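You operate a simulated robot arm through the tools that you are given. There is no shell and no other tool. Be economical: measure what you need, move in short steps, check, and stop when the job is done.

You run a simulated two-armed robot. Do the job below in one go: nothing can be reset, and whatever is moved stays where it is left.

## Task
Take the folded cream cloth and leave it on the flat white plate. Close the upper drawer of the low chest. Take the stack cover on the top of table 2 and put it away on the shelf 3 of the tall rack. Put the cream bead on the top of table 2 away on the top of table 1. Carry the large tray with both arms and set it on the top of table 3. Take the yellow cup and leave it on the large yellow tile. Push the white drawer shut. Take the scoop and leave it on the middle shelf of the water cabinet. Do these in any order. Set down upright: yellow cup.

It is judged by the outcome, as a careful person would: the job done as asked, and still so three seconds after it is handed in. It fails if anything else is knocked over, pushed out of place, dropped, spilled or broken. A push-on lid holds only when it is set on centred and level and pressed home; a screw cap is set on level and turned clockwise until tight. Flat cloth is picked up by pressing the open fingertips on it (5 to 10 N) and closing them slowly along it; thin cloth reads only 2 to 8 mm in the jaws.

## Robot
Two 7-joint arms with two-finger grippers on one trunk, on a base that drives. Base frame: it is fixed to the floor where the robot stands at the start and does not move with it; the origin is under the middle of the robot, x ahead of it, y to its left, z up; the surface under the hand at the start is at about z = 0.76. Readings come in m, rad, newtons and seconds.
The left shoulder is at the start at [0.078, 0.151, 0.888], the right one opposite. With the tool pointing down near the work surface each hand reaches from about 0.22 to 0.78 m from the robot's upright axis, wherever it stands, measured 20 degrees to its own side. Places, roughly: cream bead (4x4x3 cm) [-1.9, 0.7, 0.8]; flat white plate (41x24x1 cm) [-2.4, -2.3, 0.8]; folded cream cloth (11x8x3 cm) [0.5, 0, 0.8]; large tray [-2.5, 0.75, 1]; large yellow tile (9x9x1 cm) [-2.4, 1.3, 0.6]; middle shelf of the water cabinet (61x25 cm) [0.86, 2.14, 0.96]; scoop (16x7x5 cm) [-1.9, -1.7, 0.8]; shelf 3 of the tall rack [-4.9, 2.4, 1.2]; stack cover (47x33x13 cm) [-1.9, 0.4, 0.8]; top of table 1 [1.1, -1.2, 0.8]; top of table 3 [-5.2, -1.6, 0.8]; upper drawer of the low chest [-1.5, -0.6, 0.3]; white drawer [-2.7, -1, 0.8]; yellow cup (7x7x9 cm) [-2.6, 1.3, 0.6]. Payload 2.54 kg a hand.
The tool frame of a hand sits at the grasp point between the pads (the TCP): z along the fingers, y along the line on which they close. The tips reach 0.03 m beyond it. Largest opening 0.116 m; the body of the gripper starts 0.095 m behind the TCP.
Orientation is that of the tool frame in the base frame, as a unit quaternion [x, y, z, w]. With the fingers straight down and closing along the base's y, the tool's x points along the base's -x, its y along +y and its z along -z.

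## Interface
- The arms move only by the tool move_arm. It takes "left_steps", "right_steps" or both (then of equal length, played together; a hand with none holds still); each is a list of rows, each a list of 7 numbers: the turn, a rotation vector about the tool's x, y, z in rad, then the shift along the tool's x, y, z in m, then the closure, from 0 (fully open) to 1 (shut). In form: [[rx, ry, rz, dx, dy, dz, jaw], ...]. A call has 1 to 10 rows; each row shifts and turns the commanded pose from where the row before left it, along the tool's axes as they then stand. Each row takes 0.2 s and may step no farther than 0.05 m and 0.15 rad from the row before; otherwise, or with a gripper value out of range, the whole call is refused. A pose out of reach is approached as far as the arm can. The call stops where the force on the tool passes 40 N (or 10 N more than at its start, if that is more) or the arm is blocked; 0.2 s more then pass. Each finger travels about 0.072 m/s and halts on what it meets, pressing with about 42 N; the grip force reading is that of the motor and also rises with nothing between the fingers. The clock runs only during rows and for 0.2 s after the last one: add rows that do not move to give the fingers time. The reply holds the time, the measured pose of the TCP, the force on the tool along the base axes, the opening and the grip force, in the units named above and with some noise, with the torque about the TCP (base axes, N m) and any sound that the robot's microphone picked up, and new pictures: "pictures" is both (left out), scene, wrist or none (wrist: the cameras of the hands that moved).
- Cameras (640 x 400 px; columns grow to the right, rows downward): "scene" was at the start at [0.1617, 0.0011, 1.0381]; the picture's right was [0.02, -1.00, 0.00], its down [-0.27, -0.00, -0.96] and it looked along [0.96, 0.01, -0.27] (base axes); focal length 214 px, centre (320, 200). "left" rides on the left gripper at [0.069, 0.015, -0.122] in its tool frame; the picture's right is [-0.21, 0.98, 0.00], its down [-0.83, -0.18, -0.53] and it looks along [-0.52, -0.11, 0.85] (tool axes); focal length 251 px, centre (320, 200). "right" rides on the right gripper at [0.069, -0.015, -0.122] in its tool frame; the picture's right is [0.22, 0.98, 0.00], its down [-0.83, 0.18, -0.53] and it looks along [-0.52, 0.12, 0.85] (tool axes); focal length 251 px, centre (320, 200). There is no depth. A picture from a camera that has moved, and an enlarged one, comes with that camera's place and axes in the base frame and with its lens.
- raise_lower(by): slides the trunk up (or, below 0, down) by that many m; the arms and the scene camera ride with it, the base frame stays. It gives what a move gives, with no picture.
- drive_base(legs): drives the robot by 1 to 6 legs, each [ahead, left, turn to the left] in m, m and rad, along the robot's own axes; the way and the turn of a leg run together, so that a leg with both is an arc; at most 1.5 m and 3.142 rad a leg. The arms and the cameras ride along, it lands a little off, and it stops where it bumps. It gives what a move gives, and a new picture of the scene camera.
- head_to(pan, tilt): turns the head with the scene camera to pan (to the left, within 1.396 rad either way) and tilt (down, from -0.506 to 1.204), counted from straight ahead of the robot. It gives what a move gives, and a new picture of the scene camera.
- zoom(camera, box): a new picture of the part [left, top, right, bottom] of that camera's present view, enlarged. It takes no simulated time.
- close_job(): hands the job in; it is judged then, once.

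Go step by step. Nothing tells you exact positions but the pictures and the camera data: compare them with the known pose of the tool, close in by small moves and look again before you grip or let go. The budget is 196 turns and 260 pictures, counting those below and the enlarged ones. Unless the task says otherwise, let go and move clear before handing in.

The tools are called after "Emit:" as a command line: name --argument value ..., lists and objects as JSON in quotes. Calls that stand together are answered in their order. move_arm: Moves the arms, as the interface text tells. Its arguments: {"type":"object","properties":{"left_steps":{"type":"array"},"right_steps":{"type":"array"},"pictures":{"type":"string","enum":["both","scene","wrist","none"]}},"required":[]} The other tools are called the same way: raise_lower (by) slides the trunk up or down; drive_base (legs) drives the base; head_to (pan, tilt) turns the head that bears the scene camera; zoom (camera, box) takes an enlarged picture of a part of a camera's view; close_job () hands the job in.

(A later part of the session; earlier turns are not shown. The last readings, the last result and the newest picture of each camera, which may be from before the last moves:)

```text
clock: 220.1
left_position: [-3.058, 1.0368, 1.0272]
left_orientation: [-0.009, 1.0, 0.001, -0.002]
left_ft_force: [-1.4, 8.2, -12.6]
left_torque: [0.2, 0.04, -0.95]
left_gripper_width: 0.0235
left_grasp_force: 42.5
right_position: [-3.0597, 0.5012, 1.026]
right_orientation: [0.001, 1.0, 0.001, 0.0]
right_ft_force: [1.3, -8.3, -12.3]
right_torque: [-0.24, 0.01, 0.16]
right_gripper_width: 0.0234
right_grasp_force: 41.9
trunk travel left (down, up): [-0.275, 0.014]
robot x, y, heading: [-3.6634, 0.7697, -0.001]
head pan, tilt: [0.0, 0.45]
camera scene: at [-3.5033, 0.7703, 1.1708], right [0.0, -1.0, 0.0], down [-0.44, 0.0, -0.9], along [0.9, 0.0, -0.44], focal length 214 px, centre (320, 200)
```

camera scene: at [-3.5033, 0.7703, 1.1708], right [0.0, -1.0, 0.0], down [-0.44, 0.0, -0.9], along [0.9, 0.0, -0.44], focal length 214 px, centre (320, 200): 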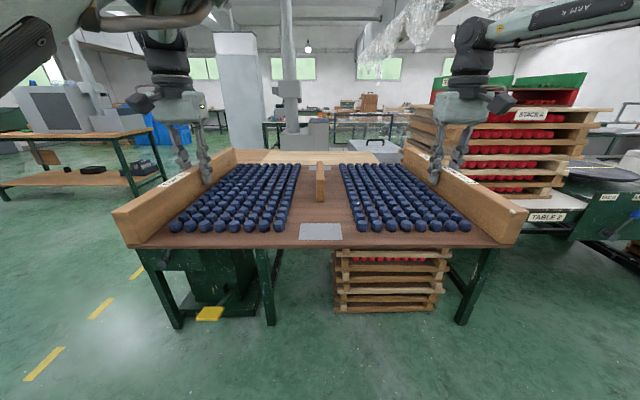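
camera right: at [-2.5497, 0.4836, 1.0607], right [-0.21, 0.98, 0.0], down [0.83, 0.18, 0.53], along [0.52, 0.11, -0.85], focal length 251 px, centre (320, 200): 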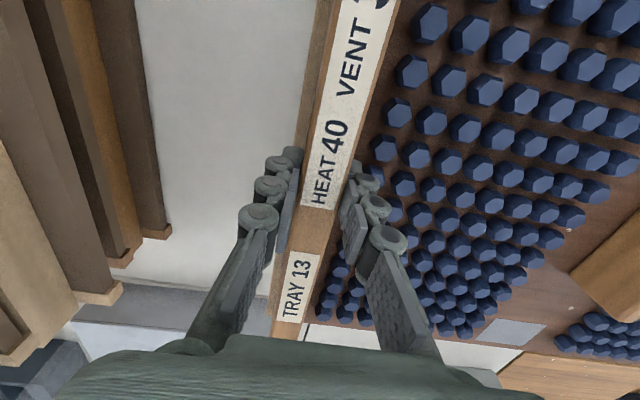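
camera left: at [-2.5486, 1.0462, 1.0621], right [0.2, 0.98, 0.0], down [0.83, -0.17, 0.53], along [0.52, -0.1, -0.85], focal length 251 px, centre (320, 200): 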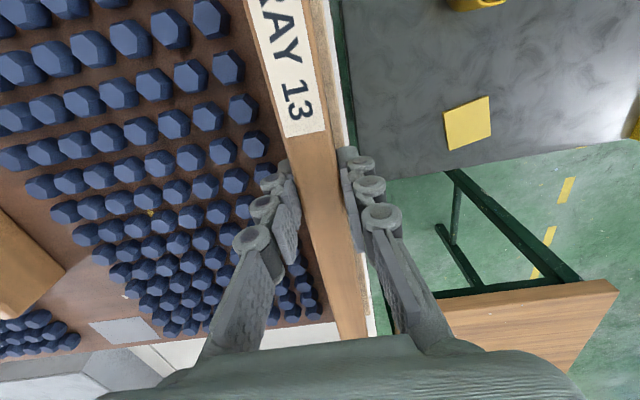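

Emit:
drive_base --legs '[[0, 0, -0.8], [0, 0, -0.77]]'

Emit:
head_to --pan -0.7 --tilt 0.3

```text
clock: 224.7
left_position: [-3.4021, 0.1609, 1.0263]
left_orientation: [0.702, 0.712, 0.002, -0.001]
left_ft_force: [1.4, 1.5, -12.7]
left_torque: [0.06, -0.04, -0.92]
left_gripper_width: 0.0232
left_grasp_force: 41.5
right_position: [-3.9366, 0.165, 1.0258]
right_orientation: [0.709, 0.706, 0.001, 0.0]
right_ft_force: [-2.0, -1.7, -12.4]
right_torque: [0.01, 0.06, 0.1]
right_gripper_width: 0.0233
right_grasp_force: 42.0
trunk travel left (down, up): [-0.275, 0.014]
robot x, y, heading: [-3.6623, 0.7712, -1.579]
head pan, tilt: [0.0, 0.45]
camera scene: at [-3.6663, 0.6087, 1.1708], right [-1.0, 0.01, 0.0], down [0.0, 0.44, -0.9], along [-0.01, -0.9, -0.44], focal length 214 px, centre (320, 200)
```

scene: 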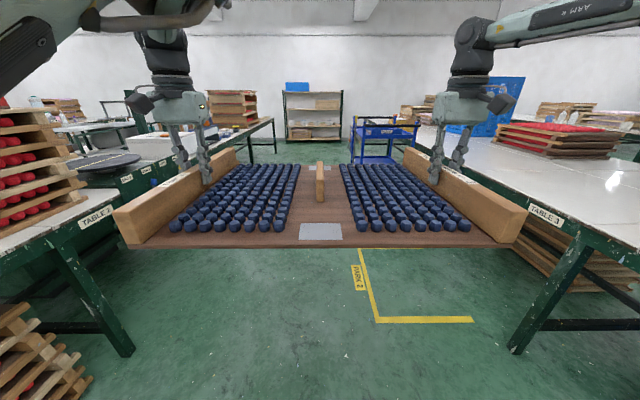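

```text
clock: 225.8
left_position: [-3.402, 0.1614, 1.0263]
left_orientation: [0.702, 0.712, 0.002, -0.001]
left_ft_force: [-0.7, 0.7, -12.9]
left_torque: [0.1, 0.04, -0.96]
left_gripper_width: 0.0233
left_grasp_force: 41.7
right_position: [-3.9384, 0.1659, 1.0259]
right_orientation: [0.709, 0.705, 0.001, 0.0]
right_ft_force: [0.2, -1.7, -13.3]
right_torque: [0.0, 0.1, 0.14]
right_gripper_width: 0.0235
right_grasp_force: 42.4
trunk travel left (down, up): [-0.275, 0.014]
robot x, y, heading: [-3.6632, 0.7704, -1.579]
head pan, tilt: [-0.7, 0.3]
camera scene: at [-3.726, 0.6294, 1.1847], right [-0.76, 0.65, 0.0], down [0.19, 0.23, -0.95], along [-0.62, -0.73, -0.3], focal length 214 px, centre (320, 200)
```

scene: 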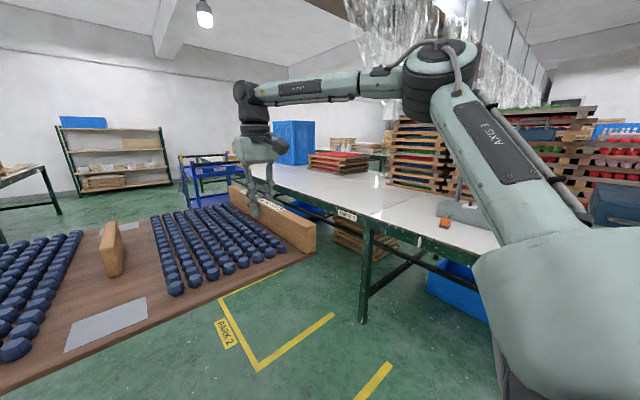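

Table 3's top has a clear white area around x −4.9, y −0.2 to −1.5, and its near edge is at x ≈ −4.55. I'll drive alongside and turn to face it.

Emit:
drive_base --legs '[[0.75, 0, 0], [0.75, 0, 0], [0, 0, -0.78], [0, 0, -0.78]]'

Emit:
head_to --pan 0.0 --tilt 0.45

```text
clock: 237.8
left_position: [-4.2791, -1.0126, 1.027]
left_orientation: [1.0, 0.016, 0.004, 0.001]
left_ft_force: [1.0, -0.1, -12.4]
left_torque: [0.04, 0.25, -0.86]
left_gripper_width: 0.0237
left_grasp_force: 42.0
right_position: [-4.2856, -0.4769, 1.0251]
right_orientation: [1.0, 0.006, 0.001, 0.001]
right_ft_force: [-1.5, 0.6, -12.8]
right_torque: [0.07, -0.39, 0.19]
right_gripper_width: 0.0232
right_grasp_force: 41.8
trunk travel left (down, up): [-0.275, 0.014]
robot x, y, heading: [-3.6781, -0.7395, -3.126]
head pan, tilt: [-0.7, 0.3]
camera scene: at [-3.8168, -0.6802, 1.1847], right [0.64, 0.77, 0.0], down [0.23, -0.19, -0.95], along [-0.74, 0.61, -0.3], focal length 214 px, centre (320, 200)
```

scene: 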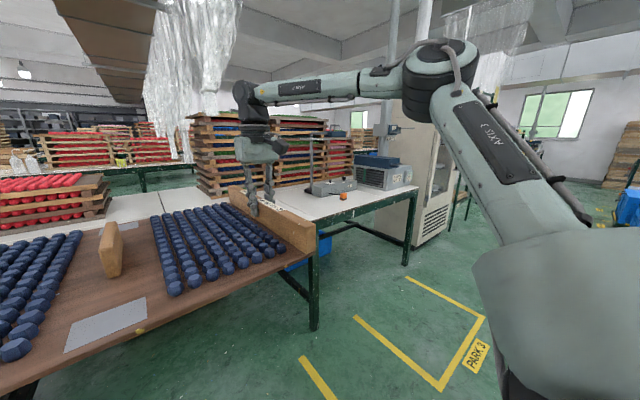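

```text
clock: 238.8
left_position: [-4.2787, -1.0126, 1.0259]
left_orientation: [1.0, 0.016, 0.002, 0.0]
left_ft_force: [1.3, 0.1, -11.8]
left_torque: [0.03, -0.09, -0.93]
left_gripper_width: 0.0237
left_grasp_force: 42.1
right_position: [-4.2857, -0.4783, 1.0242]
right_orientation: [1.0, 0.006, 0.002, 0.001]
right_ft_force: [-1.3, 0.6, -12.8]
right_torque: [0.1, -0.03, 0.12]
right_gripper_width: 0.0235
right_grasp_force: 42.1
trunk travel left (down, up): [-0.275, 0.014]
robot x, y, heading: [-3.6712, -0.7358, -3.126]
head pan, tilt: [0.0, 0.45]
camera scene: at [-3.8366, -0.7407, 1.1708], right [-0.01, 1.0, 0.0], down [0.44, 0.0, -0.9], along [-0.9, -0.01, -0.44], focal length 214 px, centre (320, 200)
```

scene: 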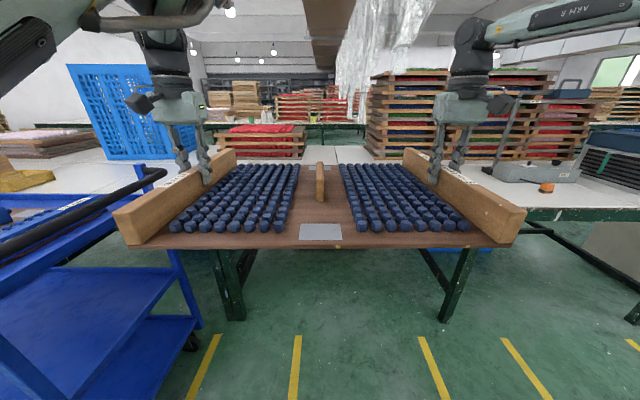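

The blue cart is to the left and the table is clear ahead. I'll shift a little right and drive in so the tray hangs fully over the table.

Emit:
drive_base --legs '[[0, -0.14, -0.016], [0.3, 0, 0], [0.26, 0, 0]]'

Emit:
head_to --pan 0.0 --tilt 0.9

```text
clock: 243.9
left_position: [-4.8447, -0.8583, 1.0267]
left_orientation: [1.0, 0.007, 0.002, 0.001]
left_ft_force: [0.6, -0.3, -13.0]
left_torque: [0.0, -0.11, -0.92]
left_gripper_width: 0.0233
left_grasp_force: 42.2
right_position: [-4.8398, -0.3214, 1.0257]
right_orientation: [1.0, -0.003, 0.002, 0.001]
right_ft_force: [-1.9, 0.1, -12.5]
right_torque: [0.03, -0.09, 0.14]
right_gripper_width: 0.0233
right_grasp_force: 41.7
trunk travel left (down, up): [-0.275, 0.014]
robot x, y, heading: [-4.232, -0.5935, 3.137]
head pan, tilt: [0.0, 0.45]
camera scene: at [-4.3968, -0.593, 1.1707], right [0.01, 1.0, 0.0], down [0.44, 0.0, -0.9], along [-0.9, 0.01, -0.44], focal length 214 px, centre (320, 200)
```

scene: 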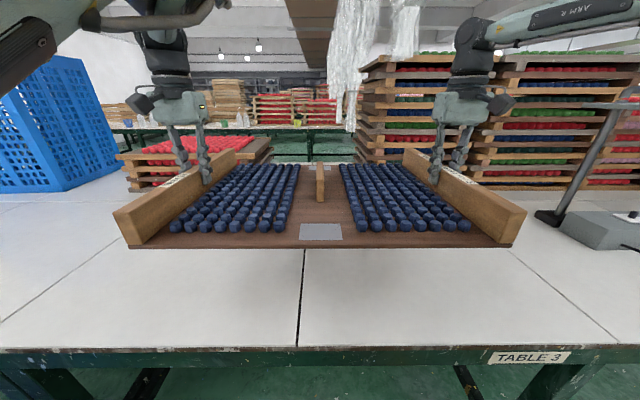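

```text
clock: 244.8
left_position: [-4.8437, -0.8566, 1.0255]
left_orientation: [1.0, 0.006, 0.003, 0.0]
left_ft_force: [2.0, 1.3, -13.3]
left_torque: [0.12, 0.36, -1.02]
left_gripper_width: 0.0232
left_grasp_force: 42.4
right_position: [-4.8402, -0.3213, 1.0241]
right_orientation: [1.0, -0.003, 0.002, 0.001]
right_ft_force: [-1.8, -1.6, -13.1]
right_torque: [0.05, -0.47, 0.12]
right_gripper_width: 0.0234
right_grasp_force: 41.9
trunk travel left (down, up): [-0.275, 0.014]
robot x, y, heading: [-4.2354, -0.5896, 3.138]
head pan, tilt: [0.0, 0.901]
camera scene: at [-4.3827, -0.5933, 1.1367], right [0.01, 1.0, 0.0], down [0.75, 0.0, -0.66], along [-0.66, 0.0, -0.75], focal length 214 px, centre (320, 200)
```

scene: 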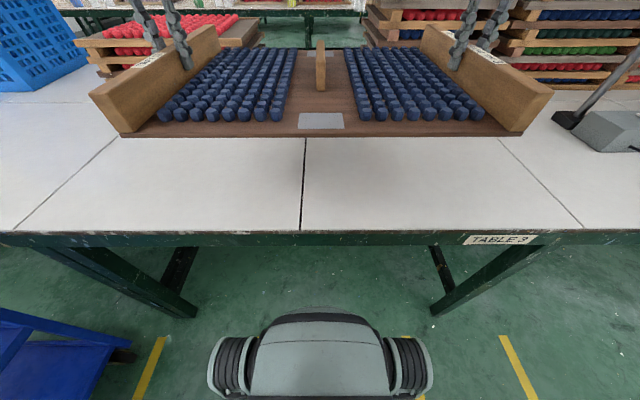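

The tray's near edge is only about 3 cm inside the table edge (x −4.626), so I'll go 0.12 m further in, then lower with the trunk.

Emit:
drive_base --legs '[[0.12, 0, 0]]'

Emit:
raise_lower --by -0.14

Emit:
head_to --pan 0.0 --tilt 0.7

```text
clock: 246.2
left_position: [-4.9504, -0.8565, 1.0206]
left_orientation: [1.0, 0.007, 0.008, -0.002]
left_ft_force: [1.4, 0.8, -12.3]
left_torque: [-0.06, 0.4, -0.78]
left_gripper_width: 0.0233
left_grasp_force: 41.9
right_position: [-4.9485, -0.3205, 1.0226]
right_orientation: [1.0, -0.001, 0.006, 0.0]
right_ft_force: [-1.0, -0.6, -12.9]
right_torque: [0.19, -0.48, 0.04]
right_gripper_width: 0.0234
right_grasp_force: 42.5
trunk travel left (down, up): [-0.275, 0.014]
robot x, y, heading: [-4.3434, -0.593, 3.141]
head pan, tilt: [0.0, 0.901]
stopped in leg 1: the robot was blocked; the commanded pose is now the measured one
camera scene: at [-4.4904, -0.5922, 1.1366], right [0.0, 1.0, 0.0], down [0.76, 0.0, -0.65], along [-0.65, 0.0, -0.76], focal length 214 px, centre (320, 200)
```

scene: 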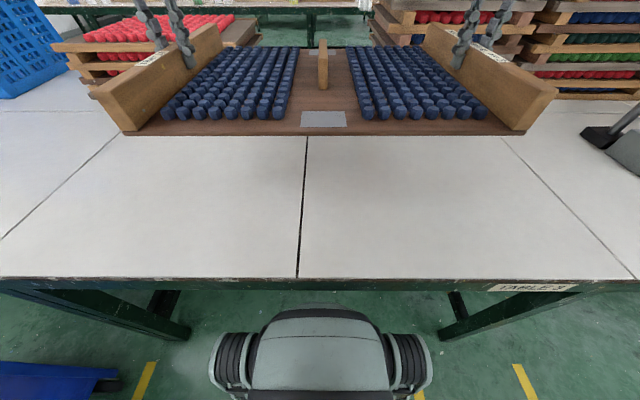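

```text
clock: 247.8
left_position: [-4.9521, -0.8562, 0.8824]
left_orientation: [1.0, 0.007, 0.006, -0.002]
left_ft_force: [1.3, -0.5, -11.6]
left_torque: [0.01, -0.2, -0.79]
left_gripper_width: 0.0236
left_grasp_force: 42.1
right_position: [-4.9509, -0.3207, 0.8826]
right_orientation: [1.0, -0.002, 0.004, 0.0]
right_ft_force: [-1.4, 0.0, -12.7]
right_torque: [-0.04, 0.14, 0.18]
right_gripper_width: 0.0233
right_grasp_force: 41.9
trunk travel left (down, up): [-0.135, 0.154]
robot x, y, heading: [-4.3477, -0.5921, 3.142]
head pan, tilt: [0.0, 0.901]
```

```text
clock: 248.6
left_position: [-4.9522, -0.8559, 0.8826]
left_orientation: [1.0, 0.007, 0.006, -0.002]
left_ft_force: [0.6, -1.1, -12.4]
left_torque: [-0.05, -0.49, -0.85]
left_gripper_width: 0.0235
left_grasp_force: 42.1
right_position: [-4.9506, -0.3213, 0.8835]
right_orientation: [1.0, -0.002, 0.005, 0.001]
right_ft_force: [-2.4, 0.3, -12.2]
right_torque: [0.08, 0.36, 0.08]
right_gripper_width: 0.0231
right_grasp_force: 42.1
trunk travel left (down, up): [-0.135, 0.154]
robot x, y, heading: [-4.3469, -0.5899, 3.136]
head pan, tilt: [0.0, 0.7]
camera scene: at [-4.5002, -0.5918, 1.0086], right [0.0, 1.0, 0.0], down [0.65, 0.0, -0.76], along [-0.76, 0.0, -0.65], focal length 214 px, centre (320, 200)
```

scene: 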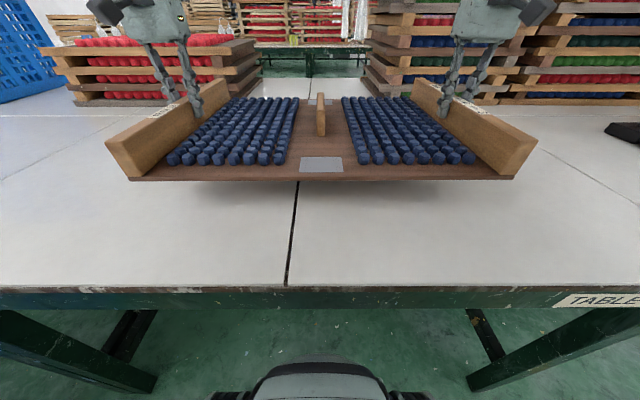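

The base met the table's edge gently. The tray is well over the table, so I'll lower further in small steps.

Emit:
move_arm --left_steps '[[0, 0, 0, 0, 0, 0.012, 0.9], [0, 0, 0, 0, 0, 0.012, 0.9], [0, 0, 0, 0, 0, 0.008, 0.9]]' --right_steps '[[0, 0, 0, 0, 0, 0.012, 0.9], [0, 0, 0, 0, 0, 0.012, 0.9], [0, 0, 0, 0, 0, 0.008, 0.9]]' --pictures "scene"

```text
clock: 249.4
left_position: [-4.9521, -0.8579, 0.8489]
left_orientation: [1.0, 0.007, 0.006, -0.002]
left_ft_force: [0.8, -0.7, -13.0]
left_torque: [-0.01, -0.14, -0.68]
left_gripper_width: 0.0233
left_grasp_force: 42.7
right_position: [-4.9508, -0.3208, 0.8505]
right_orientation: [1.0, -0.001, 0.005, -0.001]
right_ft_force: [-0.8, 0.8, -13.6]
right_torque: [0.11, 0.03, 0.33]
right_gripper_width: 0.0232
right_grasp_force: 41.9
trunk travel left (down, up): [-0.135, 0.154]
robot x, y, heading: [-4.3426, -0.5917, 3.134]
head pan, tilt: [0.0, 0.7]
camera scene: at [-4.5003, -0.5918, 1.0086], right [0.0, 1.0, 0.0], down [0.65, 0.0, -0.76], along [-0.76, 0.0, -0.65], focal length 214 px, centre (320, 200)
```

scene: 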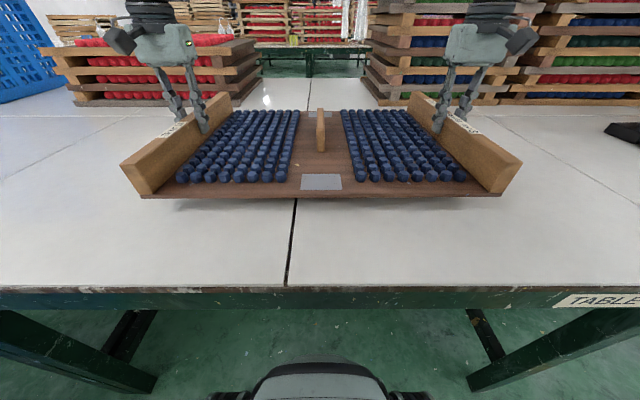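

Emit:
move_arm --left_steps '[[0, 0, 0, 0, 0, 0.007, 0.9], [0, 0, 0, 0, 0, 0.006, 0.9], [0, 0, 0, 0, 0, 0.005, 0.9]]' --right_steps '[[0, 0, 0, 0, 0, 0.007, 0.9], [0, 0, 0, 0, 0, 0.006, 0.9], [0, 0, 0, 0, 0, 0.005, 0.9]]' --pictures "none"

```text
clock: 250.2
left_position: [-4.9519, -0.8572, 0.8324]
left_orientation: [1.0, 0.008, 0.006, -0.003]
left_ft_force: [1.9, -1.6, -12.1]
left_torque: [-0.01, 0.22, -0.85]
left_gripper_width: 0.0238
left_grasp_force: 42.0
right_position: [-4.9508, -0.3219, 0.8336]
right_orientation: [1.0, -0.001, 0.005, 0.0]
right_ft_force: [-1.7, 1.5, -13.9]
right_torque: [0.17, -0.33, 0.07]
right_gripper_width: 0.0234
right_grasp_force: 41.6
trunk travel left (down, up): [-0.135, 0.154]
robot x, y, heading: [-4.3424, -0.5908, 3.134]
head pan, tilt: [0.0, 0.7]
```

Emit:
move_arm --left_steps '[[0, 0, 0, 0, 0, 0.004, 0.9], [0, 0, 0, 0, 0, 0.004, 0.9], [0, 0, 0, 0, 0, 0.003, 0.9]]' --right_steps '[[0, 0, 0, 0, 0, 0.005, 0.9], [0, 0, 0, 0, 0, 0.004, 0.9], [0, 0, 0, 0, 0, 0.003, 0.9]]' --pictures "scene"

```text
clock: 251.0
left_position: [-4.9519, -0.8576, 0.8213]
left_orientation: [1.0, 0.007, 0.006, -0.001]
left_ft_force: [1.0, -0.6, -14.3]
left_torque: [-0.07, -0.2, -0.71]
left_gripper_width: 0.0233
left_grasp_force: 42.0
right_position: [-4.9504, -0.3212, 0.8203]
right_orientation: [1.0, 0.0, 0.005, 0.0]
right_ft_force: [-1.9, 2.0, -12.2]
right_torque: [-0.07, 0.07, 0.23]
right_gripper_width: 0.0233
right_grasp_force: 41.7
trunk travel left (down, up): [-0.135, 0.154]
robot x, y, heading: [-4.3448, -0.5924, 3.135]
head pan, tilt: [0.0, 0.7]
camera scene: at [-4.5003, -0.5918, 1.0086], right [0.0, 1.0, 0.0], down [0.65, 0.0, -0.76], along [-0.76, 0.0, -0.65], focal length 214 px, centre (320, 200)
```

scene: 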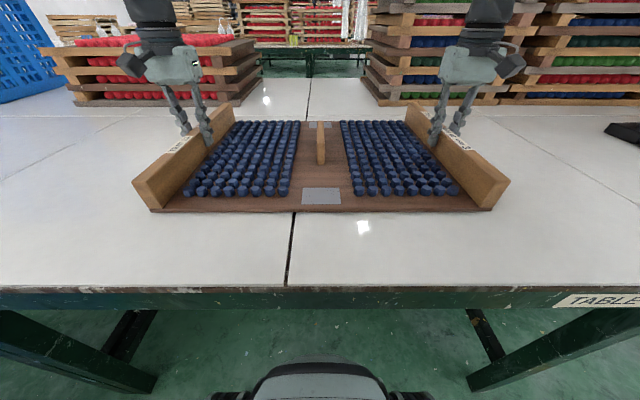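

Nearly on the table; a few more millimetres until the weight comes off.

Emit:
move_arm --left_steps '[[0, 0, 0, 0, 0, 0.003, 0.9], [0, 0, 0, 0, 0, 0.002, 0.9], [0, 0, 0, 0, 0, 0.002, 0.9]]' --right_steps '[[0, 0, 0, 0, 0, 0.002, 0.9], [0, 0, 0, 0, 0, 0.002, 0.9], [0, 0, 0, 0, 0, 0.002, 0.9]]' --pictures "none"

```text
clock: 251.8
left_position: [-4.9529, -0.8568, 0.8167]
left_orientation: [1.0, 0.007, 0.003, 0.0]
left_ft_force: [3.6, -1.5, 3.1]
left_torque: [0.03, 0.83, -0.86]
left_gripper_width: 0.0237
left_grasp_force: 42.3
right_position: [-4.9497, -0.321, 0.8158]
right_orientation: [1.0, 0.0, 0.003, 0.0]
right_ft_force: [-2.5, 0.4, -12.5]
right_torque: [-0.05, 1.2, 0.07]
right_gripper_width: 0.0235
right_grasp_force: 41.8
trunk travel left (down, up): [-0.135, 0.154]
robot x, y, heading: [-4.3434, -0.5897, 3.139]
head pan, tilt: [0.0, 0.7]
```

Emit:
move_arm --right_steps '[[0, 0, 0, 0, 0, 0.002, 0.9], [0, 0, 0, 0, 0, 0.001, 0.9]]' --pictures "none"

```text
clock: 252.4
left_position: [-4.9523, -0.8566, 0.8171]
left_orientation: [1.0, 0.007, 0.003, -0.001]
left_ft_force: [-7.5, -4.1, 8.3]
left_torque: [-0.17, -1.01, -0.66]
left_gripper_width: 0.0235
left_grasp_force: 41.7
right_position: [-4.9499, -0.3213, 0.8155]
right_orientation: [1.0, -0.001, 0.002, -0.001]
right_ft_force: [-2.8, 2.7, 9.6]
right_torque: [0.13, -1.2, 0.13]
right_gripper_width: 0.0232
right_grasp_force: 41.7
trunk travel left (down, up): [-0.135, 0.154]
robot x, y, heading: [-4.3497, -0.5904, 3.141]
head pan, tilt: [0.0, 0.7]
```

The tray rests on the table. I'll open only to about 5.5 cm and lift clear.

Emit:
move_arm --left_steps '[[0, 0, 0, 0, 0, 0, 0.75], [0, 0, 0, 0, 0, 0, 0.6], [0, 0, 0, 0, 0, 0, 0.52], [0, 0, 0, 0, 0, -0.03, 0.52], [0, 0, 0, 0, 0, -0.045, 0.52], [0, 0, 0, 0, 0, -0.045, 0.3]]' --right_steps '[[0, 0, 0, 0, 0, 0, 0.75], [0, 0, 0, 0, 0, 0, 0.6], [0, 0, 0, 0, 0, 0, 0.52], [0, 0, 0, 0, 0, -0.03, 0.52], [0, 0, 0, 0, 0, -0.045, 0.52], [0, 0, 0, 0, 0, -0.045, 0.3]]' --pictures "scene"

```text
clock: 253.8
left_position: [-4.953, -0.8572, 0.9356]
left_orientation: [1.0, 0.008, 0.005, -0.002]
left_ft_force: [0.8, -1.2, -0.2]
left_torque: [-0.01, -0.02, 0.01]
left_gripper_width: 0.0813
left_grasp_force: 0.1
right_position: [-4.948, -0.322, 0.934]
right_orientation: [1.0, -0.001, 0.004, 0.0]
right_ft_force: [0.2, 0.5, 0.1]
right_torque: [0.02, -0.01, 0.0]
right_gripper_width: 0.0813
right_grasp_force: 0.1
trunk travel left (down, up): [-0.135, 0.154]
robot x, y, heading: [-4.3445, -0.5912, 3.136]
head pan, tilt: [0.0, 0.7]
camera scene: at [-4.4983, -0.5918, 1.009], right [0.0, 1.0, 0.0], down [0.64, 0.0, -0.77], along [-0.77, 0.0, -0.64], focal length 214 px, centre (320, 200)
```

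scene: 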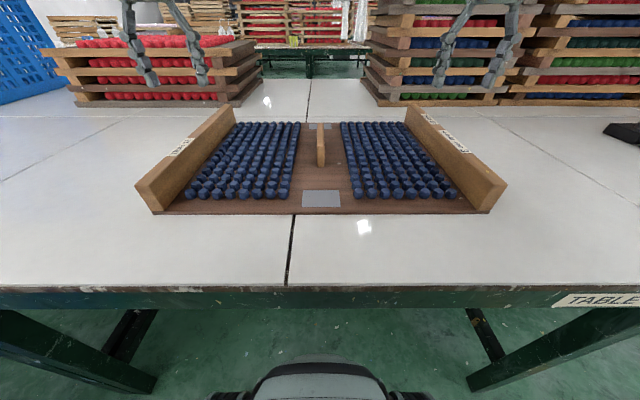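

The tray is safely on table 3. Next is the yellow cup: I'll back away, turn round, and drive to face the press platform at (−2.5, 1.3).

Emit:
drive_base --legs '[[-0.65, 0, 0], [0, 0, -1.57], [0, 0, -1.57]]'

Emit:
drive_base --legs '[[0, 1.5, 0], [0, 0.3, 0]]'

```text
clock: 265.2
left_position: [-3.0941, -0.3182, 0.935]
left_orientation: [-0.015, 1.0, -0.001, -0.004]
left_ft_force: [0.2, 0.4, -0.3]
left_torque: [0.02, -0.01, 0.01]
left_gripper_width: 0.0811
left_grasp_force: 0.1
right_position: [-3.0891, -0.8555, 0.934]
right_orientation: [-0.007, 1.0, 0.0, -0.003]
right_ft_force: [0.2, 0.3, 0.5]
right_torque: [-0.02, 0.02, -0.01]
right_gripper_width: 0.0811
right_grasp_force: 0.0
trunk travel left (down, up): [-0.135, 0.154]
robot x, y, heading: [-3.6997, -0.5928, 0.009]
head pan, tilt: [0.0, 0.7]
camera scene: at [-3.5455, -0.5923, 1.0091], right [0.01, -1.0, 0.0], down [-0.64, -0.01, -0.76], along [0.76, 0.01, -0.64], focal length 214 px, centre (320, 200)
```

scene: 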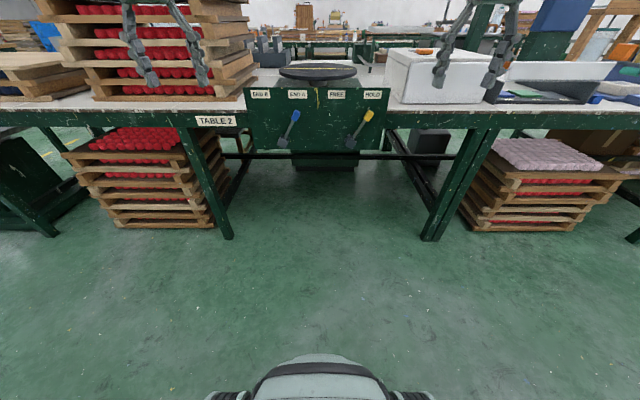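

```text
clock: 282.8
left_position: [-3.1288, 1.4872, 0.9354]
left_orientation: [-0.018, 1.0, -0.001, -0.004]
left_ft_force: [0.1, -0.3, 0.0]
left_torque: [0.02, 0.01, 0.04]
left_gripper_width: 0.081
left_grasp_force: 0.0
right_position: [-3.118, 0.9495, 0.933]
right_orientation: [-0.011, 1.0, 0.0, -0.002]
right_ft_force: [-0.4, -0.4, 0.0]
right_torque: [-0.01, -0.01, -0.02]
right_gripper_width: 0.0814
right_grasp_force: 0.0
trunk travel left (down, up): [-0.135, 0.154]
robot x, y, heading: [-3.7297, 1.204, 0.017]
head pan, tilt: [0.0, 0.7]
camera scene: at [-3.5758, 1.2094, 1.0091], right [0.02, -1.0, 0.0], down [-0.64, -0.01, -0.76], along [0.76, 0.02, -0.64], focal length 214 px, centre (320, 200)
```

scene: 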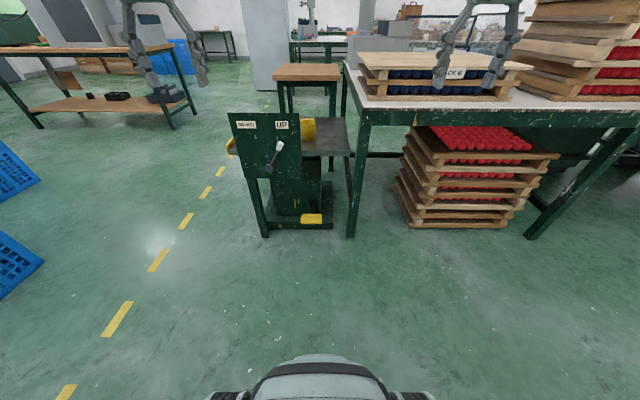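

The cup is just right of the lever panel (panel y 1.35–1.75, top z ≈ 0.73). I'll place the robot so the right hand comes down on the cup.

Emit:
drive_base --legs '[[0, 0.27, -0.017], [0.55, 0, 0]]'

Emit:
head_to --pan -0.25 --tilt 0.75

```text
clock: 288.7
left_position: [-2.5817, 1.748, 0.9358]
left_orientation: [-0.012, 1.0, -0.002, -0.004]
left_ft_force: [0.6, 0.9, -0.1]
left_torque: [0.01, 0.02, -0.02]
left_gripper_width: 0.0812
left_grasp_force: 0.0
right_position: [-2.5801, 1.2104, 0.934]
right_orientation: [-0.004, 1.0, 0.0, -0.002]
right_ft_force: [0.1, -0.4, 0.4]
right_torque: [0.02, 0.04, -0.03]
right_gripper_width: 0.0813
right_grasp_force: 0.1
trunk travel left (down, up): [-0.135, 0.154]
robot x, y, heading: [-3.186, 1.4797, 0.009]
head pan, tilt: [0.0, 0.7]
camera scene: at [-3.0329, 1.4775, 1.009], right [0.01, -1.0, 0.0], down [-0.64, 0.0, -0.76], along [0.76, 0.01, -0.64], focal length 214 px, centre (320, 200)
```

scene: 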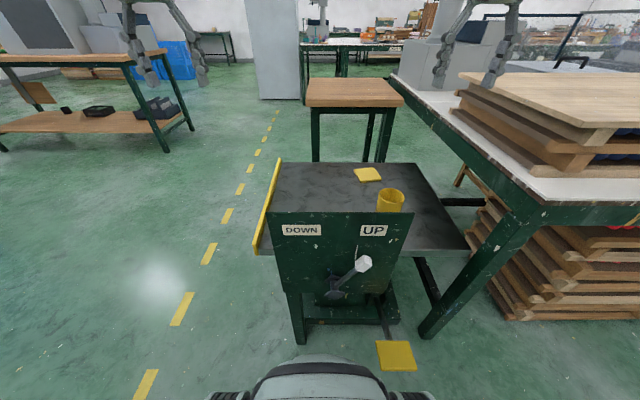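

```text
clock: 289.5
left_position: [-2.5818, 1.7489, 0.9357]
left_orientation: [-0.012, 1.0, -0.002, -0.005]
left_ft_force: [0.2, -0.4, -0.4]
left_torque: [0.03, 0.03, 0.02]
left_gripper_width: 0.0811
left_grasp_force: 0.0
right_position: [-2.5792, 1.2128, 0.9347]
right_orientation: [-0.004, 1.0, 0.0, -0.002]
right_ft_force: [-0.2, 0.9, -0.4]
right_torque: [0.02, 0.01, 0.02]
right_gripper_width: 0.0812
right_grasp_force: 0.0
trunk travel left (down, up): [-0.135, 0.154]
robot x, y, heading: [-3.1884, 1.4799, 0.008]
head pan, tilt: [-0.25, 0.75]
camera scene: at [-3.0375, 1.4571, 1.0048], right [-0.24, -0.97, 0.0], down [-0.66, 0.16, -0.73], along [0.71, -0.18, -0.68], focal length 214 px, centre (320, 200)
```

scene: 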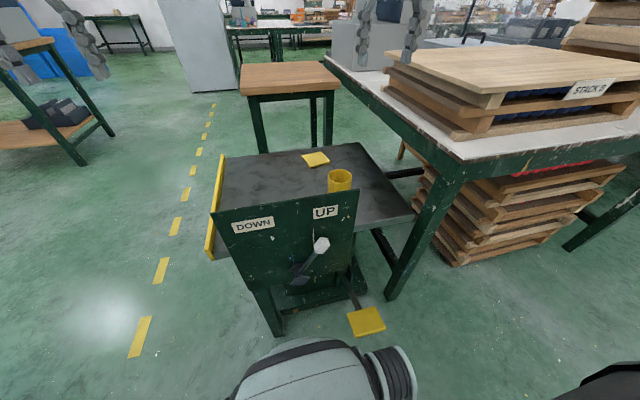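

The cup's centre is about (−2.625, 1.31) and the tile's about (−2.42, 1.32). I'll position the open right hand above the cup and look with its camera.

Emit:
move_arm --right_steps '[[0, 0, 0, 0.015, 0.033, 0.02, 0], [0, 0, 0, 0.015, 0.033, 0.02, 0], [0, 0, 0, 0.015, 0.033, 0.03, 0], [0, 0, 0, 0, 0, 0.02, 0]]' --pictures "both"

```text
clock: 290.5
left_position: [-2.581, 1.7493, 0.9353]
left_orientation: [-0.012, 1.0, -0.003, -0.005]
left_ft_force: [-0.5, 0.2, -0.5]
left_torque: [0.0, 0.01, 0.01]
left_gripper_width: 0.0812
left_grasp_force: 0.1
right_position: [-2.6268, 1.3108, 0.8441]
right_orientation: [-0.003, 1.0, 0.0, -0.003]
right_ft_force: [-0.2, 0.0, -0.3]
right_torque: [-0.04, -0.01, -0.03]
right_gripper_width: 0.1158
right_grasp_force: 0.0
trunk travel left (down, up): [-0.135, 0.154]
robot x, y, heading: [-3.186, 1.4733, 0.008]
head pan, tilt: [-0.25, 0.75]
camera scene: at [-3.0375, 1.457, 1.0048], right [-0.24, -0.97, 0.0], down [-0.66, 0.16, -0.73], along [0.71, -0.18, -0.68], focal length 214 px, centre (320, 200)
camera right: at [-2.694, 1.2953, 0.9653], right [-0.22, 0.98, 0.0], down [0.83, 0.19, 0.53], along [0.52, 0.12, -0.85], focal length 251 px, centre (320, 200)
```

scene: 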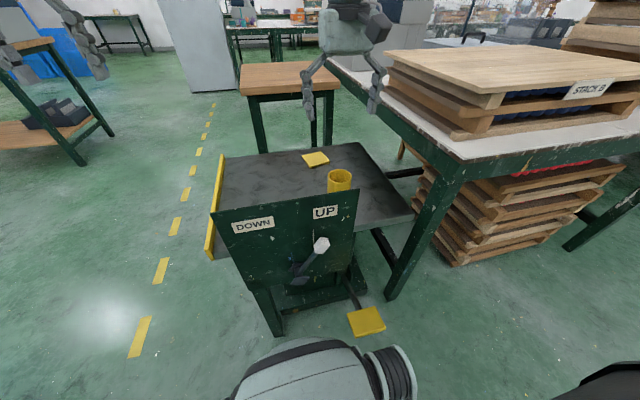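
right: 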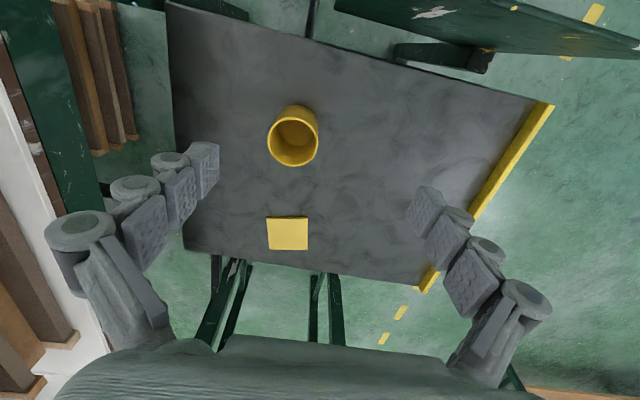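

Sizing by the tile and cup, the platform is lower, at z ≈ 0.53, with the cup near (−2.57, 1.283) and its rim at about 0.62–0.64. I'll move over it and go lower.

Emit:
move_arm --right_steps '[[0, 0, 0, -0.028, -0.014, 0.02, 0], [0, 0, 0, -0.028, -0.014, 0.03, 0], [0, 0, 0, 0, 0, 0.04, 0]]' --pictures "wrist"

```text
clock: 291.3
left_position: [-2.5822, 1.7484, 0.9356]
left_orientation: [-0.012, 1.0, -0.003, -0.005]
left_ft_force: [0.1, -0.2, 0.1]
left_torque: [0.02, -0.01, -0.01]
left_gripper_width: 0.081
left_grasp_force: 0.1
right_position: [-2.5705, 1.2831, 0.7534]
right_orientation: [-0.004, 1.0, 0.0, -0.003]
right_ft_force: [-0.1, -0.4, -1.0]
right_torque: [0.01, 0.01, 0.0]
right_gripper_width: 0.116
right_grasp_force: 0.0
trunk travel left (down, up): [-0.135, 0.154]
robot x, y, heading: [-3.1892, 1.4766, 0.008]
head pan, tilt: [-0.25, 0.75]
camera right: at [-2.6385, 1.2671, 0.8756], right [-0.22, 0.97, 0.0], down [0.83, 0.19, 0.53], along [0.52, 0.12, -0.85], focal length 251 px, centre (320, 200)
```

right: 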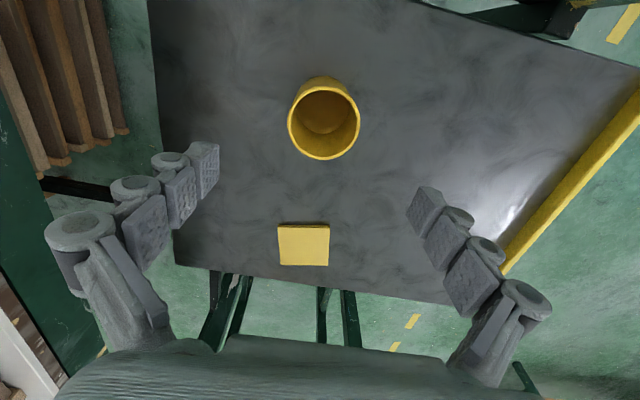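

Centred to within a few millimetres: rim at z ≈ 0.63, tile at (−2.334, 1.306). I'll descend around the cup and close gently.

Emit:
move_arm --right_steps '[[0, 0, 0, 0.002, 0.002, 0.04, 0], [0, 0, 0, 0, 0, 0.04, 0], [0, 0, 0, 0, 0, 0.04, 0], [0, 0, 0, 0, 0, 0.035, 0], [0, 0, 0, 0, 0, 0, 0.15], [0, 0, 0, 0, 0, 0, 0.3], [0, 0, 0, 0, 0, 0, 0.4], [0, 0, 0, 0, 0, 0, 0.45], [0, 0, 0, 0, 0, 0, 0.45]]' --pictures "both"

```text
clock: 293.3
left_position: [-2.5807, 1.7483, 0.9353]
left_orientation: [-0.013, 1.0, -0.002, -0.005]
left_ft_force: [-0.2, -0.4, -0.6]
left_torque: [0.01, 0.0, -0.01]
left_gripper_width: 0.0814
left_grasp_force: 0.1
right_position: [-2.5902, 1.2713, 0.61]
right_orientation: [-0.003, 1.0, 0.001, -0.002]
right_ft_force: [-0.5, -0.2, -0.7]
right_torque: [0.03, -0.03, 0.01]
right_gripper_width: 0.0645
right_grasp_force: 0.4
right hand out of reach, approached as far as the arm can: row 3, 4
trunk travel left (down, up): [-0.135, 0.154]
robot x, y, heading: [-3.1859, 1.4761, 0.01]
head pan, tilt: [-0.25, 0.75]
camera scene: at [-3.0375, 1.457, 1.0048], right [-0.24, -0.97, 0.0], down [-0.66, 0.16, -0.73], along [0.71, -0.18, -0.68], focal length 214 px, centre (320, 200)
camera right: at [-2.6586, 1.2553, 0.7313], right [-0.22, 0.97, 0.0], down [0.83, 0.19, 0.53], along [0.52, 0.12, -0.85], focal length 251 px, centre (320, 200)
```

scene: 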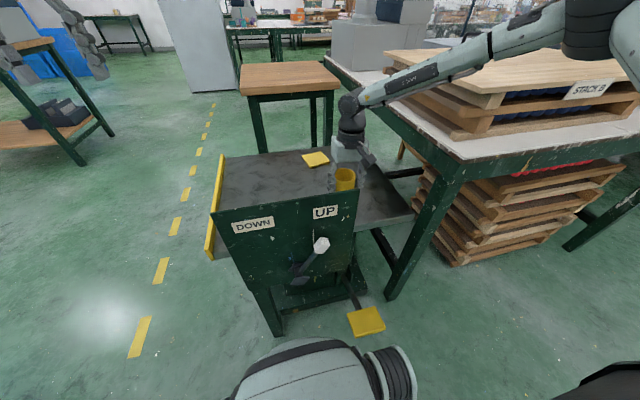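
right: 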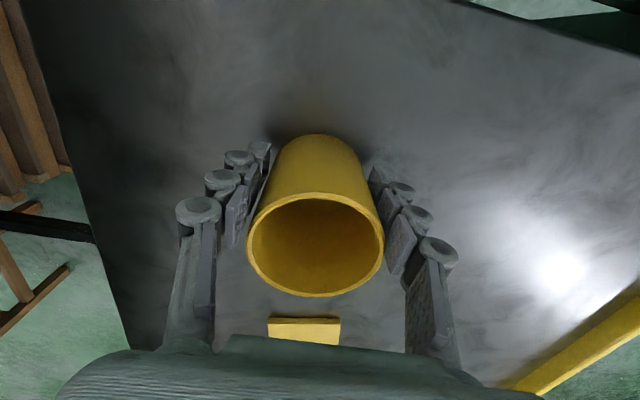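

The hand stopped short of the cup's middle, and the tile is beyond reach from this side because of the panel and floor pedal. I'll open, lift straight up, and work from the open +y side of the platform instead.

Emit:
move_arm --right_steps '[[0, 0, 0, 0, 0, 0, 0.2], [0, 0, 0, 0, 0, 0, 0], [0, 0, 0, 0, 0, -0.03, 0], [0, 0, 0, 0, 0, -0.04, 0], [0, 0, 0, 0, 0, -0.045, 0], [0, 0, 0, 0, 0, -0.045, 0], [0, 0, 0, 0, 0, -0.045, 0], [0, 0, 0, 0, 0, -0.045, 0]]' --pictures "scene"

```text
clock: 295.1
left_position: [-2.5815, 1.7486, 0.9348]
left_orientation: [-0.012, 1.0, -0.001, -0.004]
left_ft_force: [-0.4, -0.9, 0.9]
left_torque: [-0.02, 0.01, -0.02]
left_gripper_width: 0.0812
left_grasp_force: 0.0
right_position: [-2.5885, 1.2708, 0.8588]
right_orientation: [-0.004, 1.0, 0.0, -0.004]
right_ft_force: [0.4, -0.2, -0.3]
right_torque: [0.0, -0.01, 0.0]
right_gripper_width: 0.1162
right_grasp_force: 0.0
trunk travel left (down, up): [-0.135, 0.154]
robot x, y, heading: [-3.1847, 1.475, 0.009]
head pan, tilt: [-0.25, 0.75]
camera scene: at [-3.0376, 1.4571, 1.0048], right [-0.24, -0.97, 0.0], down [-0.66, 0.16, -0.73], along [0.71, -0.18, -0.68], focal length 214 px, centre (320, 200)
```

scene: 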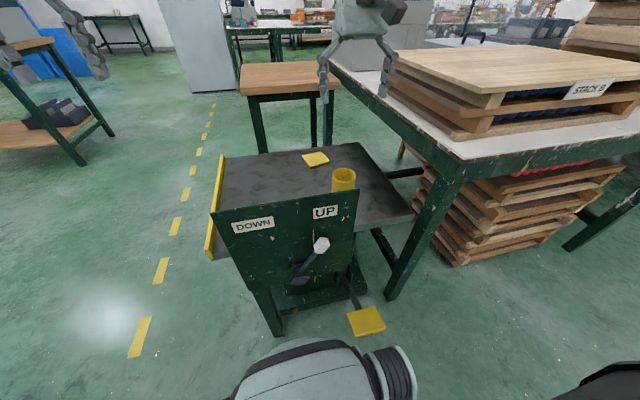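

The cup is still upright. I'll drive round to the platform's +y side.

Emit:
drive_base --legs '[[-0.35, 0, 0], [0, 0.55, -0.01]]'

Emit:
head_to --pan 0.15 --tilt 0.55

```text
clock: 302.8
left_position: [-2.9323, 2.2903, 0.9351]
left_orientation: [-0.009, 1.0, -0.001, -0.005]
left_ft_force: [-0.1, -0.1, 0.1]
left_torque: [0.01, -0.02, 0.02]
left_gripper_width: 0.0811
left_grasp_force: 0.0
right_position: [-2.9424, 1.8129, 0.86]
right_orientation: [0.001, 1.0, 0.001, -0.003]
right_ft_force: [0.1, -0.3, -0.4]
right_torque: [0.01, 0.03, 0.02]
right_gripper_width: 0.1159
right_grasp_force: 0.1
trunk travel left (down, up): [-0.135, 0.154]
robot x, y, heading: [-3.54, 2.0232, -0.002]
head pan, tilt: [-0.25, 0.75]
camera scene: at [-3.3901, 2.0021, 1.0048], right [-0.25, -0.97, 0.0], down [-0.66, 0.17, -0.73], along [0.71, -0.18, -0.68], focal length 214 px, centre (320, 200)
```

scene: 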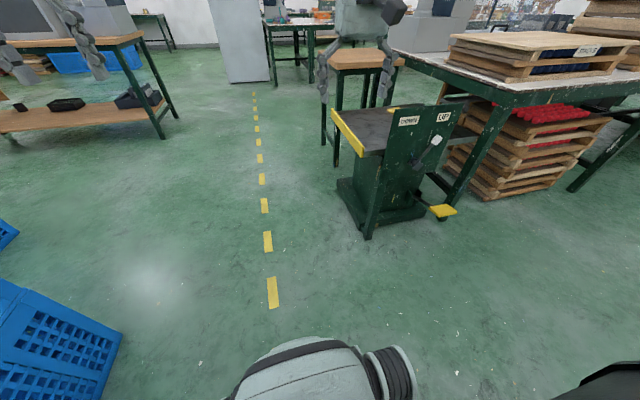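

```text
clock: 303.6
left_position: [-2.9328, 2.2895, 0.9355]
left_orientation: [-0.008, 1.0, -0.001, -0.005]
left_ft_force: [0.5, 0.3, 0.5]
left_torque: [-0.03, 0.0, -0.01]
left_gripper_width: 0.0813
left_grasp_force: 0.0
right_position: [-2.9425, 1.8135, 0.8592]
right_orientation: [0.001, 1.0, 0.001, -0.003]
right_ft_force: [-0.1, -0.9, -0.8]
right_torque: [-0.02, 0.02, -0.01]
right_gripper_width: 0.1161
right_grasp_force: 0.1
trunk travel left (down, up): [-0.135, 0.154]
robot x, y, heading: [-3.5363, 2.0248, -0.003]
head pan, tilt: [0.15, 0.55]
camera scene: at [-3.3816, 2.0359, 1.0222], right [0.15, -0.99, 0.0], down [-0.52, -0.08, -0.85], along [0.84, 0.13, -0.52], focal length 214 px, centre (320, 200)
```

scene: 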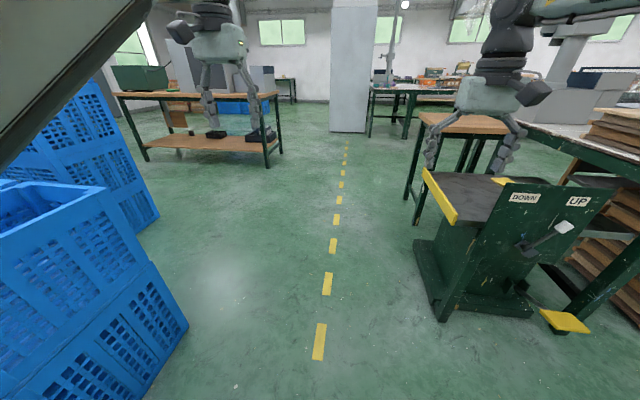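

The way along y ≈ 2.02 is clear between the crates and the pedestal. I'll go ahead and then turn to face the platform.

Emit:
drive_base --legs '[[0.6, 0, 0], [0.57, 0, 0], [0, 0, -1.57]]'

Emit:
head_to --pan -0.15 --tilt 0.75

```text
clock: 313.8
left_position: [-2.0996, 1.4127, 0.9352]
left_orientation: [0.704, 0.71, 0.002, -0.004]
left_ft_force: [0.1, -0.4, 0.0]
left_torque: [-0.01, -0.01, 0.03]
left_gripper_width: 0.0813
left_grasp_force: 0.1
right_position: [-2.5767, 1.428, 0.8605]
right_orientation: [0.71, 0.704, 0.002, -0.002]
right_ft_force: [0.3, -0.4, -0.1]
right_torque: [-0.02, -0.01, 0.0]
right_gripper_width: 0.116
right_grasp_force: 0.0
trunk travel left (down, up): [-0.135, 0.154]
robot x, y, heading: [-2.3671, 2.0205, -1.583]
head pan, tilt: [0.15, 0.55]
camera scene: at [-2.3499, 1.8645, 1.0222], right [-0.99, -0.14, 0.0], down [-0.07, 0.52, -0.85], along [0.12, -0.84, -0.52], focal length 214 px, centre (320, 200)
```

scene: 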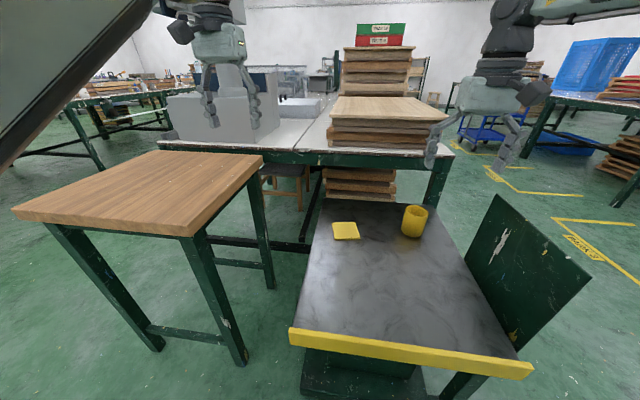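

```text
clock: 314.6
left_position: [-2.1005, 1.4134, 0.9355]
left_orientation: [0.705, 0.71, 0.002, -0.004]
left_ft_force: [-0.1, -0.8, -0.2]
left_torque: [0.01, 0.01, 0.01]
left_gripper_width: 0.081
left_grasp_force: 0.1
right_position: [-2.5768, 1.427, 0.8599]
right_orientation: [0.71, 0.704, 0.002, -0.001]
right_ft_force: [-0.3, -0.2, -0.1]
right_torque: [0.01, 0.0, -0.02]
right_gripper_width: 0.1164
right_grasp_force: 0.1
trunk travel left (down, up): [-0.135, 0.154]
robot x, y, heading: [-2.3656, 2.0216, -1.581]
head pan, tilt: [-0.15, 0.75]
camera scene: at [-2.3755, 1.8716, 1.0048], right [-0.99, 0.16, 0.0], down [0.11, 0.67, -0.73], along [-0.12, -0.72, -0.68], focal length 214 px, centre (320, 200)
```

scene: 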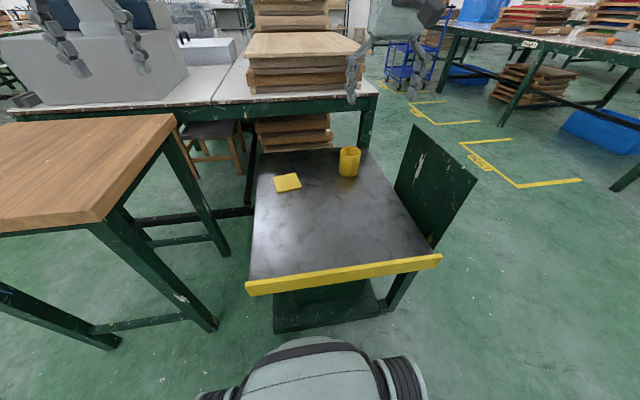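

From here both cup and tile are in front, with the panel off to the right. I'll pitch the right hand forward about 43° for more reach, raise the left hand, then lower the trunk.

Emit:
move_arm --right_steps '[[0, -0.15, 0, 0, 0, 0, 0], [0, -0.15, 0, 0, 0, 0, 0], [0, -0.15, 0, 0, 0, 0, 0], [0, -0.15, 0, 0, 0, 0, 0], [0, -0.15, 0, 0, 0, 0, 0]]' --left_steps '[[0, 0, 0, 0, 0, -0.03, 0], [0, 0, 0, 0, 0, -0.03, 0], [0, 0, 0, 0, 0, -0.03, 0], [0, 0, 0, 0, 0, -0.03, 0], [0, 0, 0, 0, 0, 0, 0]]' --pictures "none"

Emit:
raise_lower --by -0.1

```text
clock: 315.8
left_position: [-2.0998, 1.4113, 1.0557]
left_orientation: [0.704, 0.71, 0.002, -0.005]
left_ft_force: [1.0, 0.2, 0.3]
left_torque: [0.0, -0.01, -0.02]
left_gripper_width: 0.1157
left_grasp_force: 0.0
right_position: [-2.576, 1.4278, 0.8595]
right_orientation: [0.662, 0.656, -0.258, 0.256]
right_ft_force: [0.5, -0.5, -0.2]
right_torque: [0.02, -0.03, -0.02]
right_gripper_width: 0.1159
right_grasp_force: 0.0
trunk travel left (down, up): [-0.135, 0.154]
robot x, y, heading: [-2.3633, 2.0237, -1.579]
head pan, tilt: [-0.15, 0.75]
```

```text
clock: 317.2
left_position: [-2.1006, 1.4128, 0.9569]
left_orientation: [0.704, 0.71, 0.002, -0.005]
left_ft_force: [0.1, -0.7, 0.5]
left_torque: [-0.03, 0.02, -0.01]
left_gripper_width: 0.1159
left_grasp_force: 0.1
right_position: [-2.577, 1.4274, 0.7601]
right_orientation: [0.662, 0.656, -0.258, 0.256]
right_ft_force: [0.3, 1.4, 0.5]
right_torque: [0.02, -0.02, 0.01]
right_gripper_width: 0.1161
right_grasp_force: 0.0
trunk travel left (down, up): [-0.035, 0.254]
robot x, y, heading: [-2.3645, 2.0219, -1.582]
head pan, tilt: [-0.15, 0.75]
```

The tool axis now points nearly at the cup. I'll advance part of the way and look.

Emit:
move_arm --right_steps '[[0, 0, 0, 0, 0.003, 0.04, 0], [0, 0, 0, 0, 0, 0.04, 0], [0, 0, 0, 0, 0, 0.03, 0]]' --pictures "both"

```text
clock: 318.0
left_position: [-2.1013, 1.4111, 0.9557]
left_orientation: [0.705, 0.71, 0.002, -0.004]
left_ft_force: [0.0, 0.0, 0.6]
left_torque: [-0.02, 0.01, -0.03]
left_gripper_width: 0.1163
left_grasp_force: 0.1
right_position: [-2.5741, 1.3531, 0.6784]
right_orientation: [0.661, 0.657, -0.257, 0.256]
right_ft_force: [-0.2, 0.8, 0.0]
right_torque: [0.0, 0.02, 0.0]
right_gripper_width: 0.1159
right_grasp_force: 0.0
trunk travel left (down, up): [-0.035, 0.254]
robot x, y, heading: [-2.3606, 2.021, -1.58]
head pan, tilt: [-0.15, 0.75]
camera scene: at [-2.3756, 1.8716, 0.9048], right [-0.99, 0.16, 0.0], down [0.11, 0.67, -0.73], along [-0.12, -0.72, -0.68], focal length 214 px, centre (320, 200)
camera right: at [-2.588, 1.4861, 0.721], right [0.98, 0.15, -0.15], down [0.18, -0.25, 0.95], along [0.11, -0.96, -0.27], focal length 251 px, centre (320, 200)
```

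scene: 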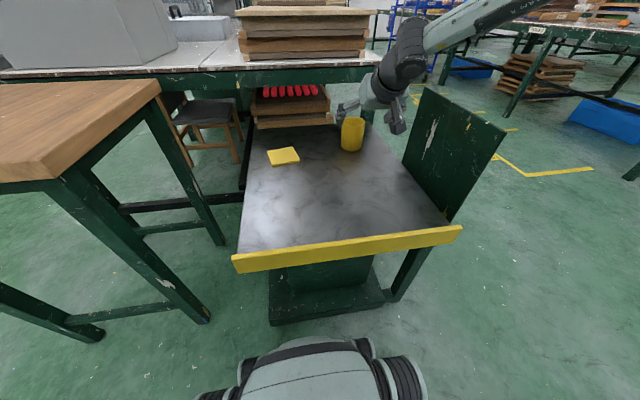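
right: 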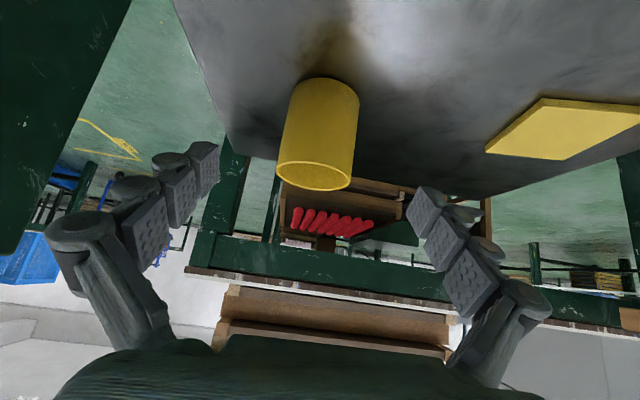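

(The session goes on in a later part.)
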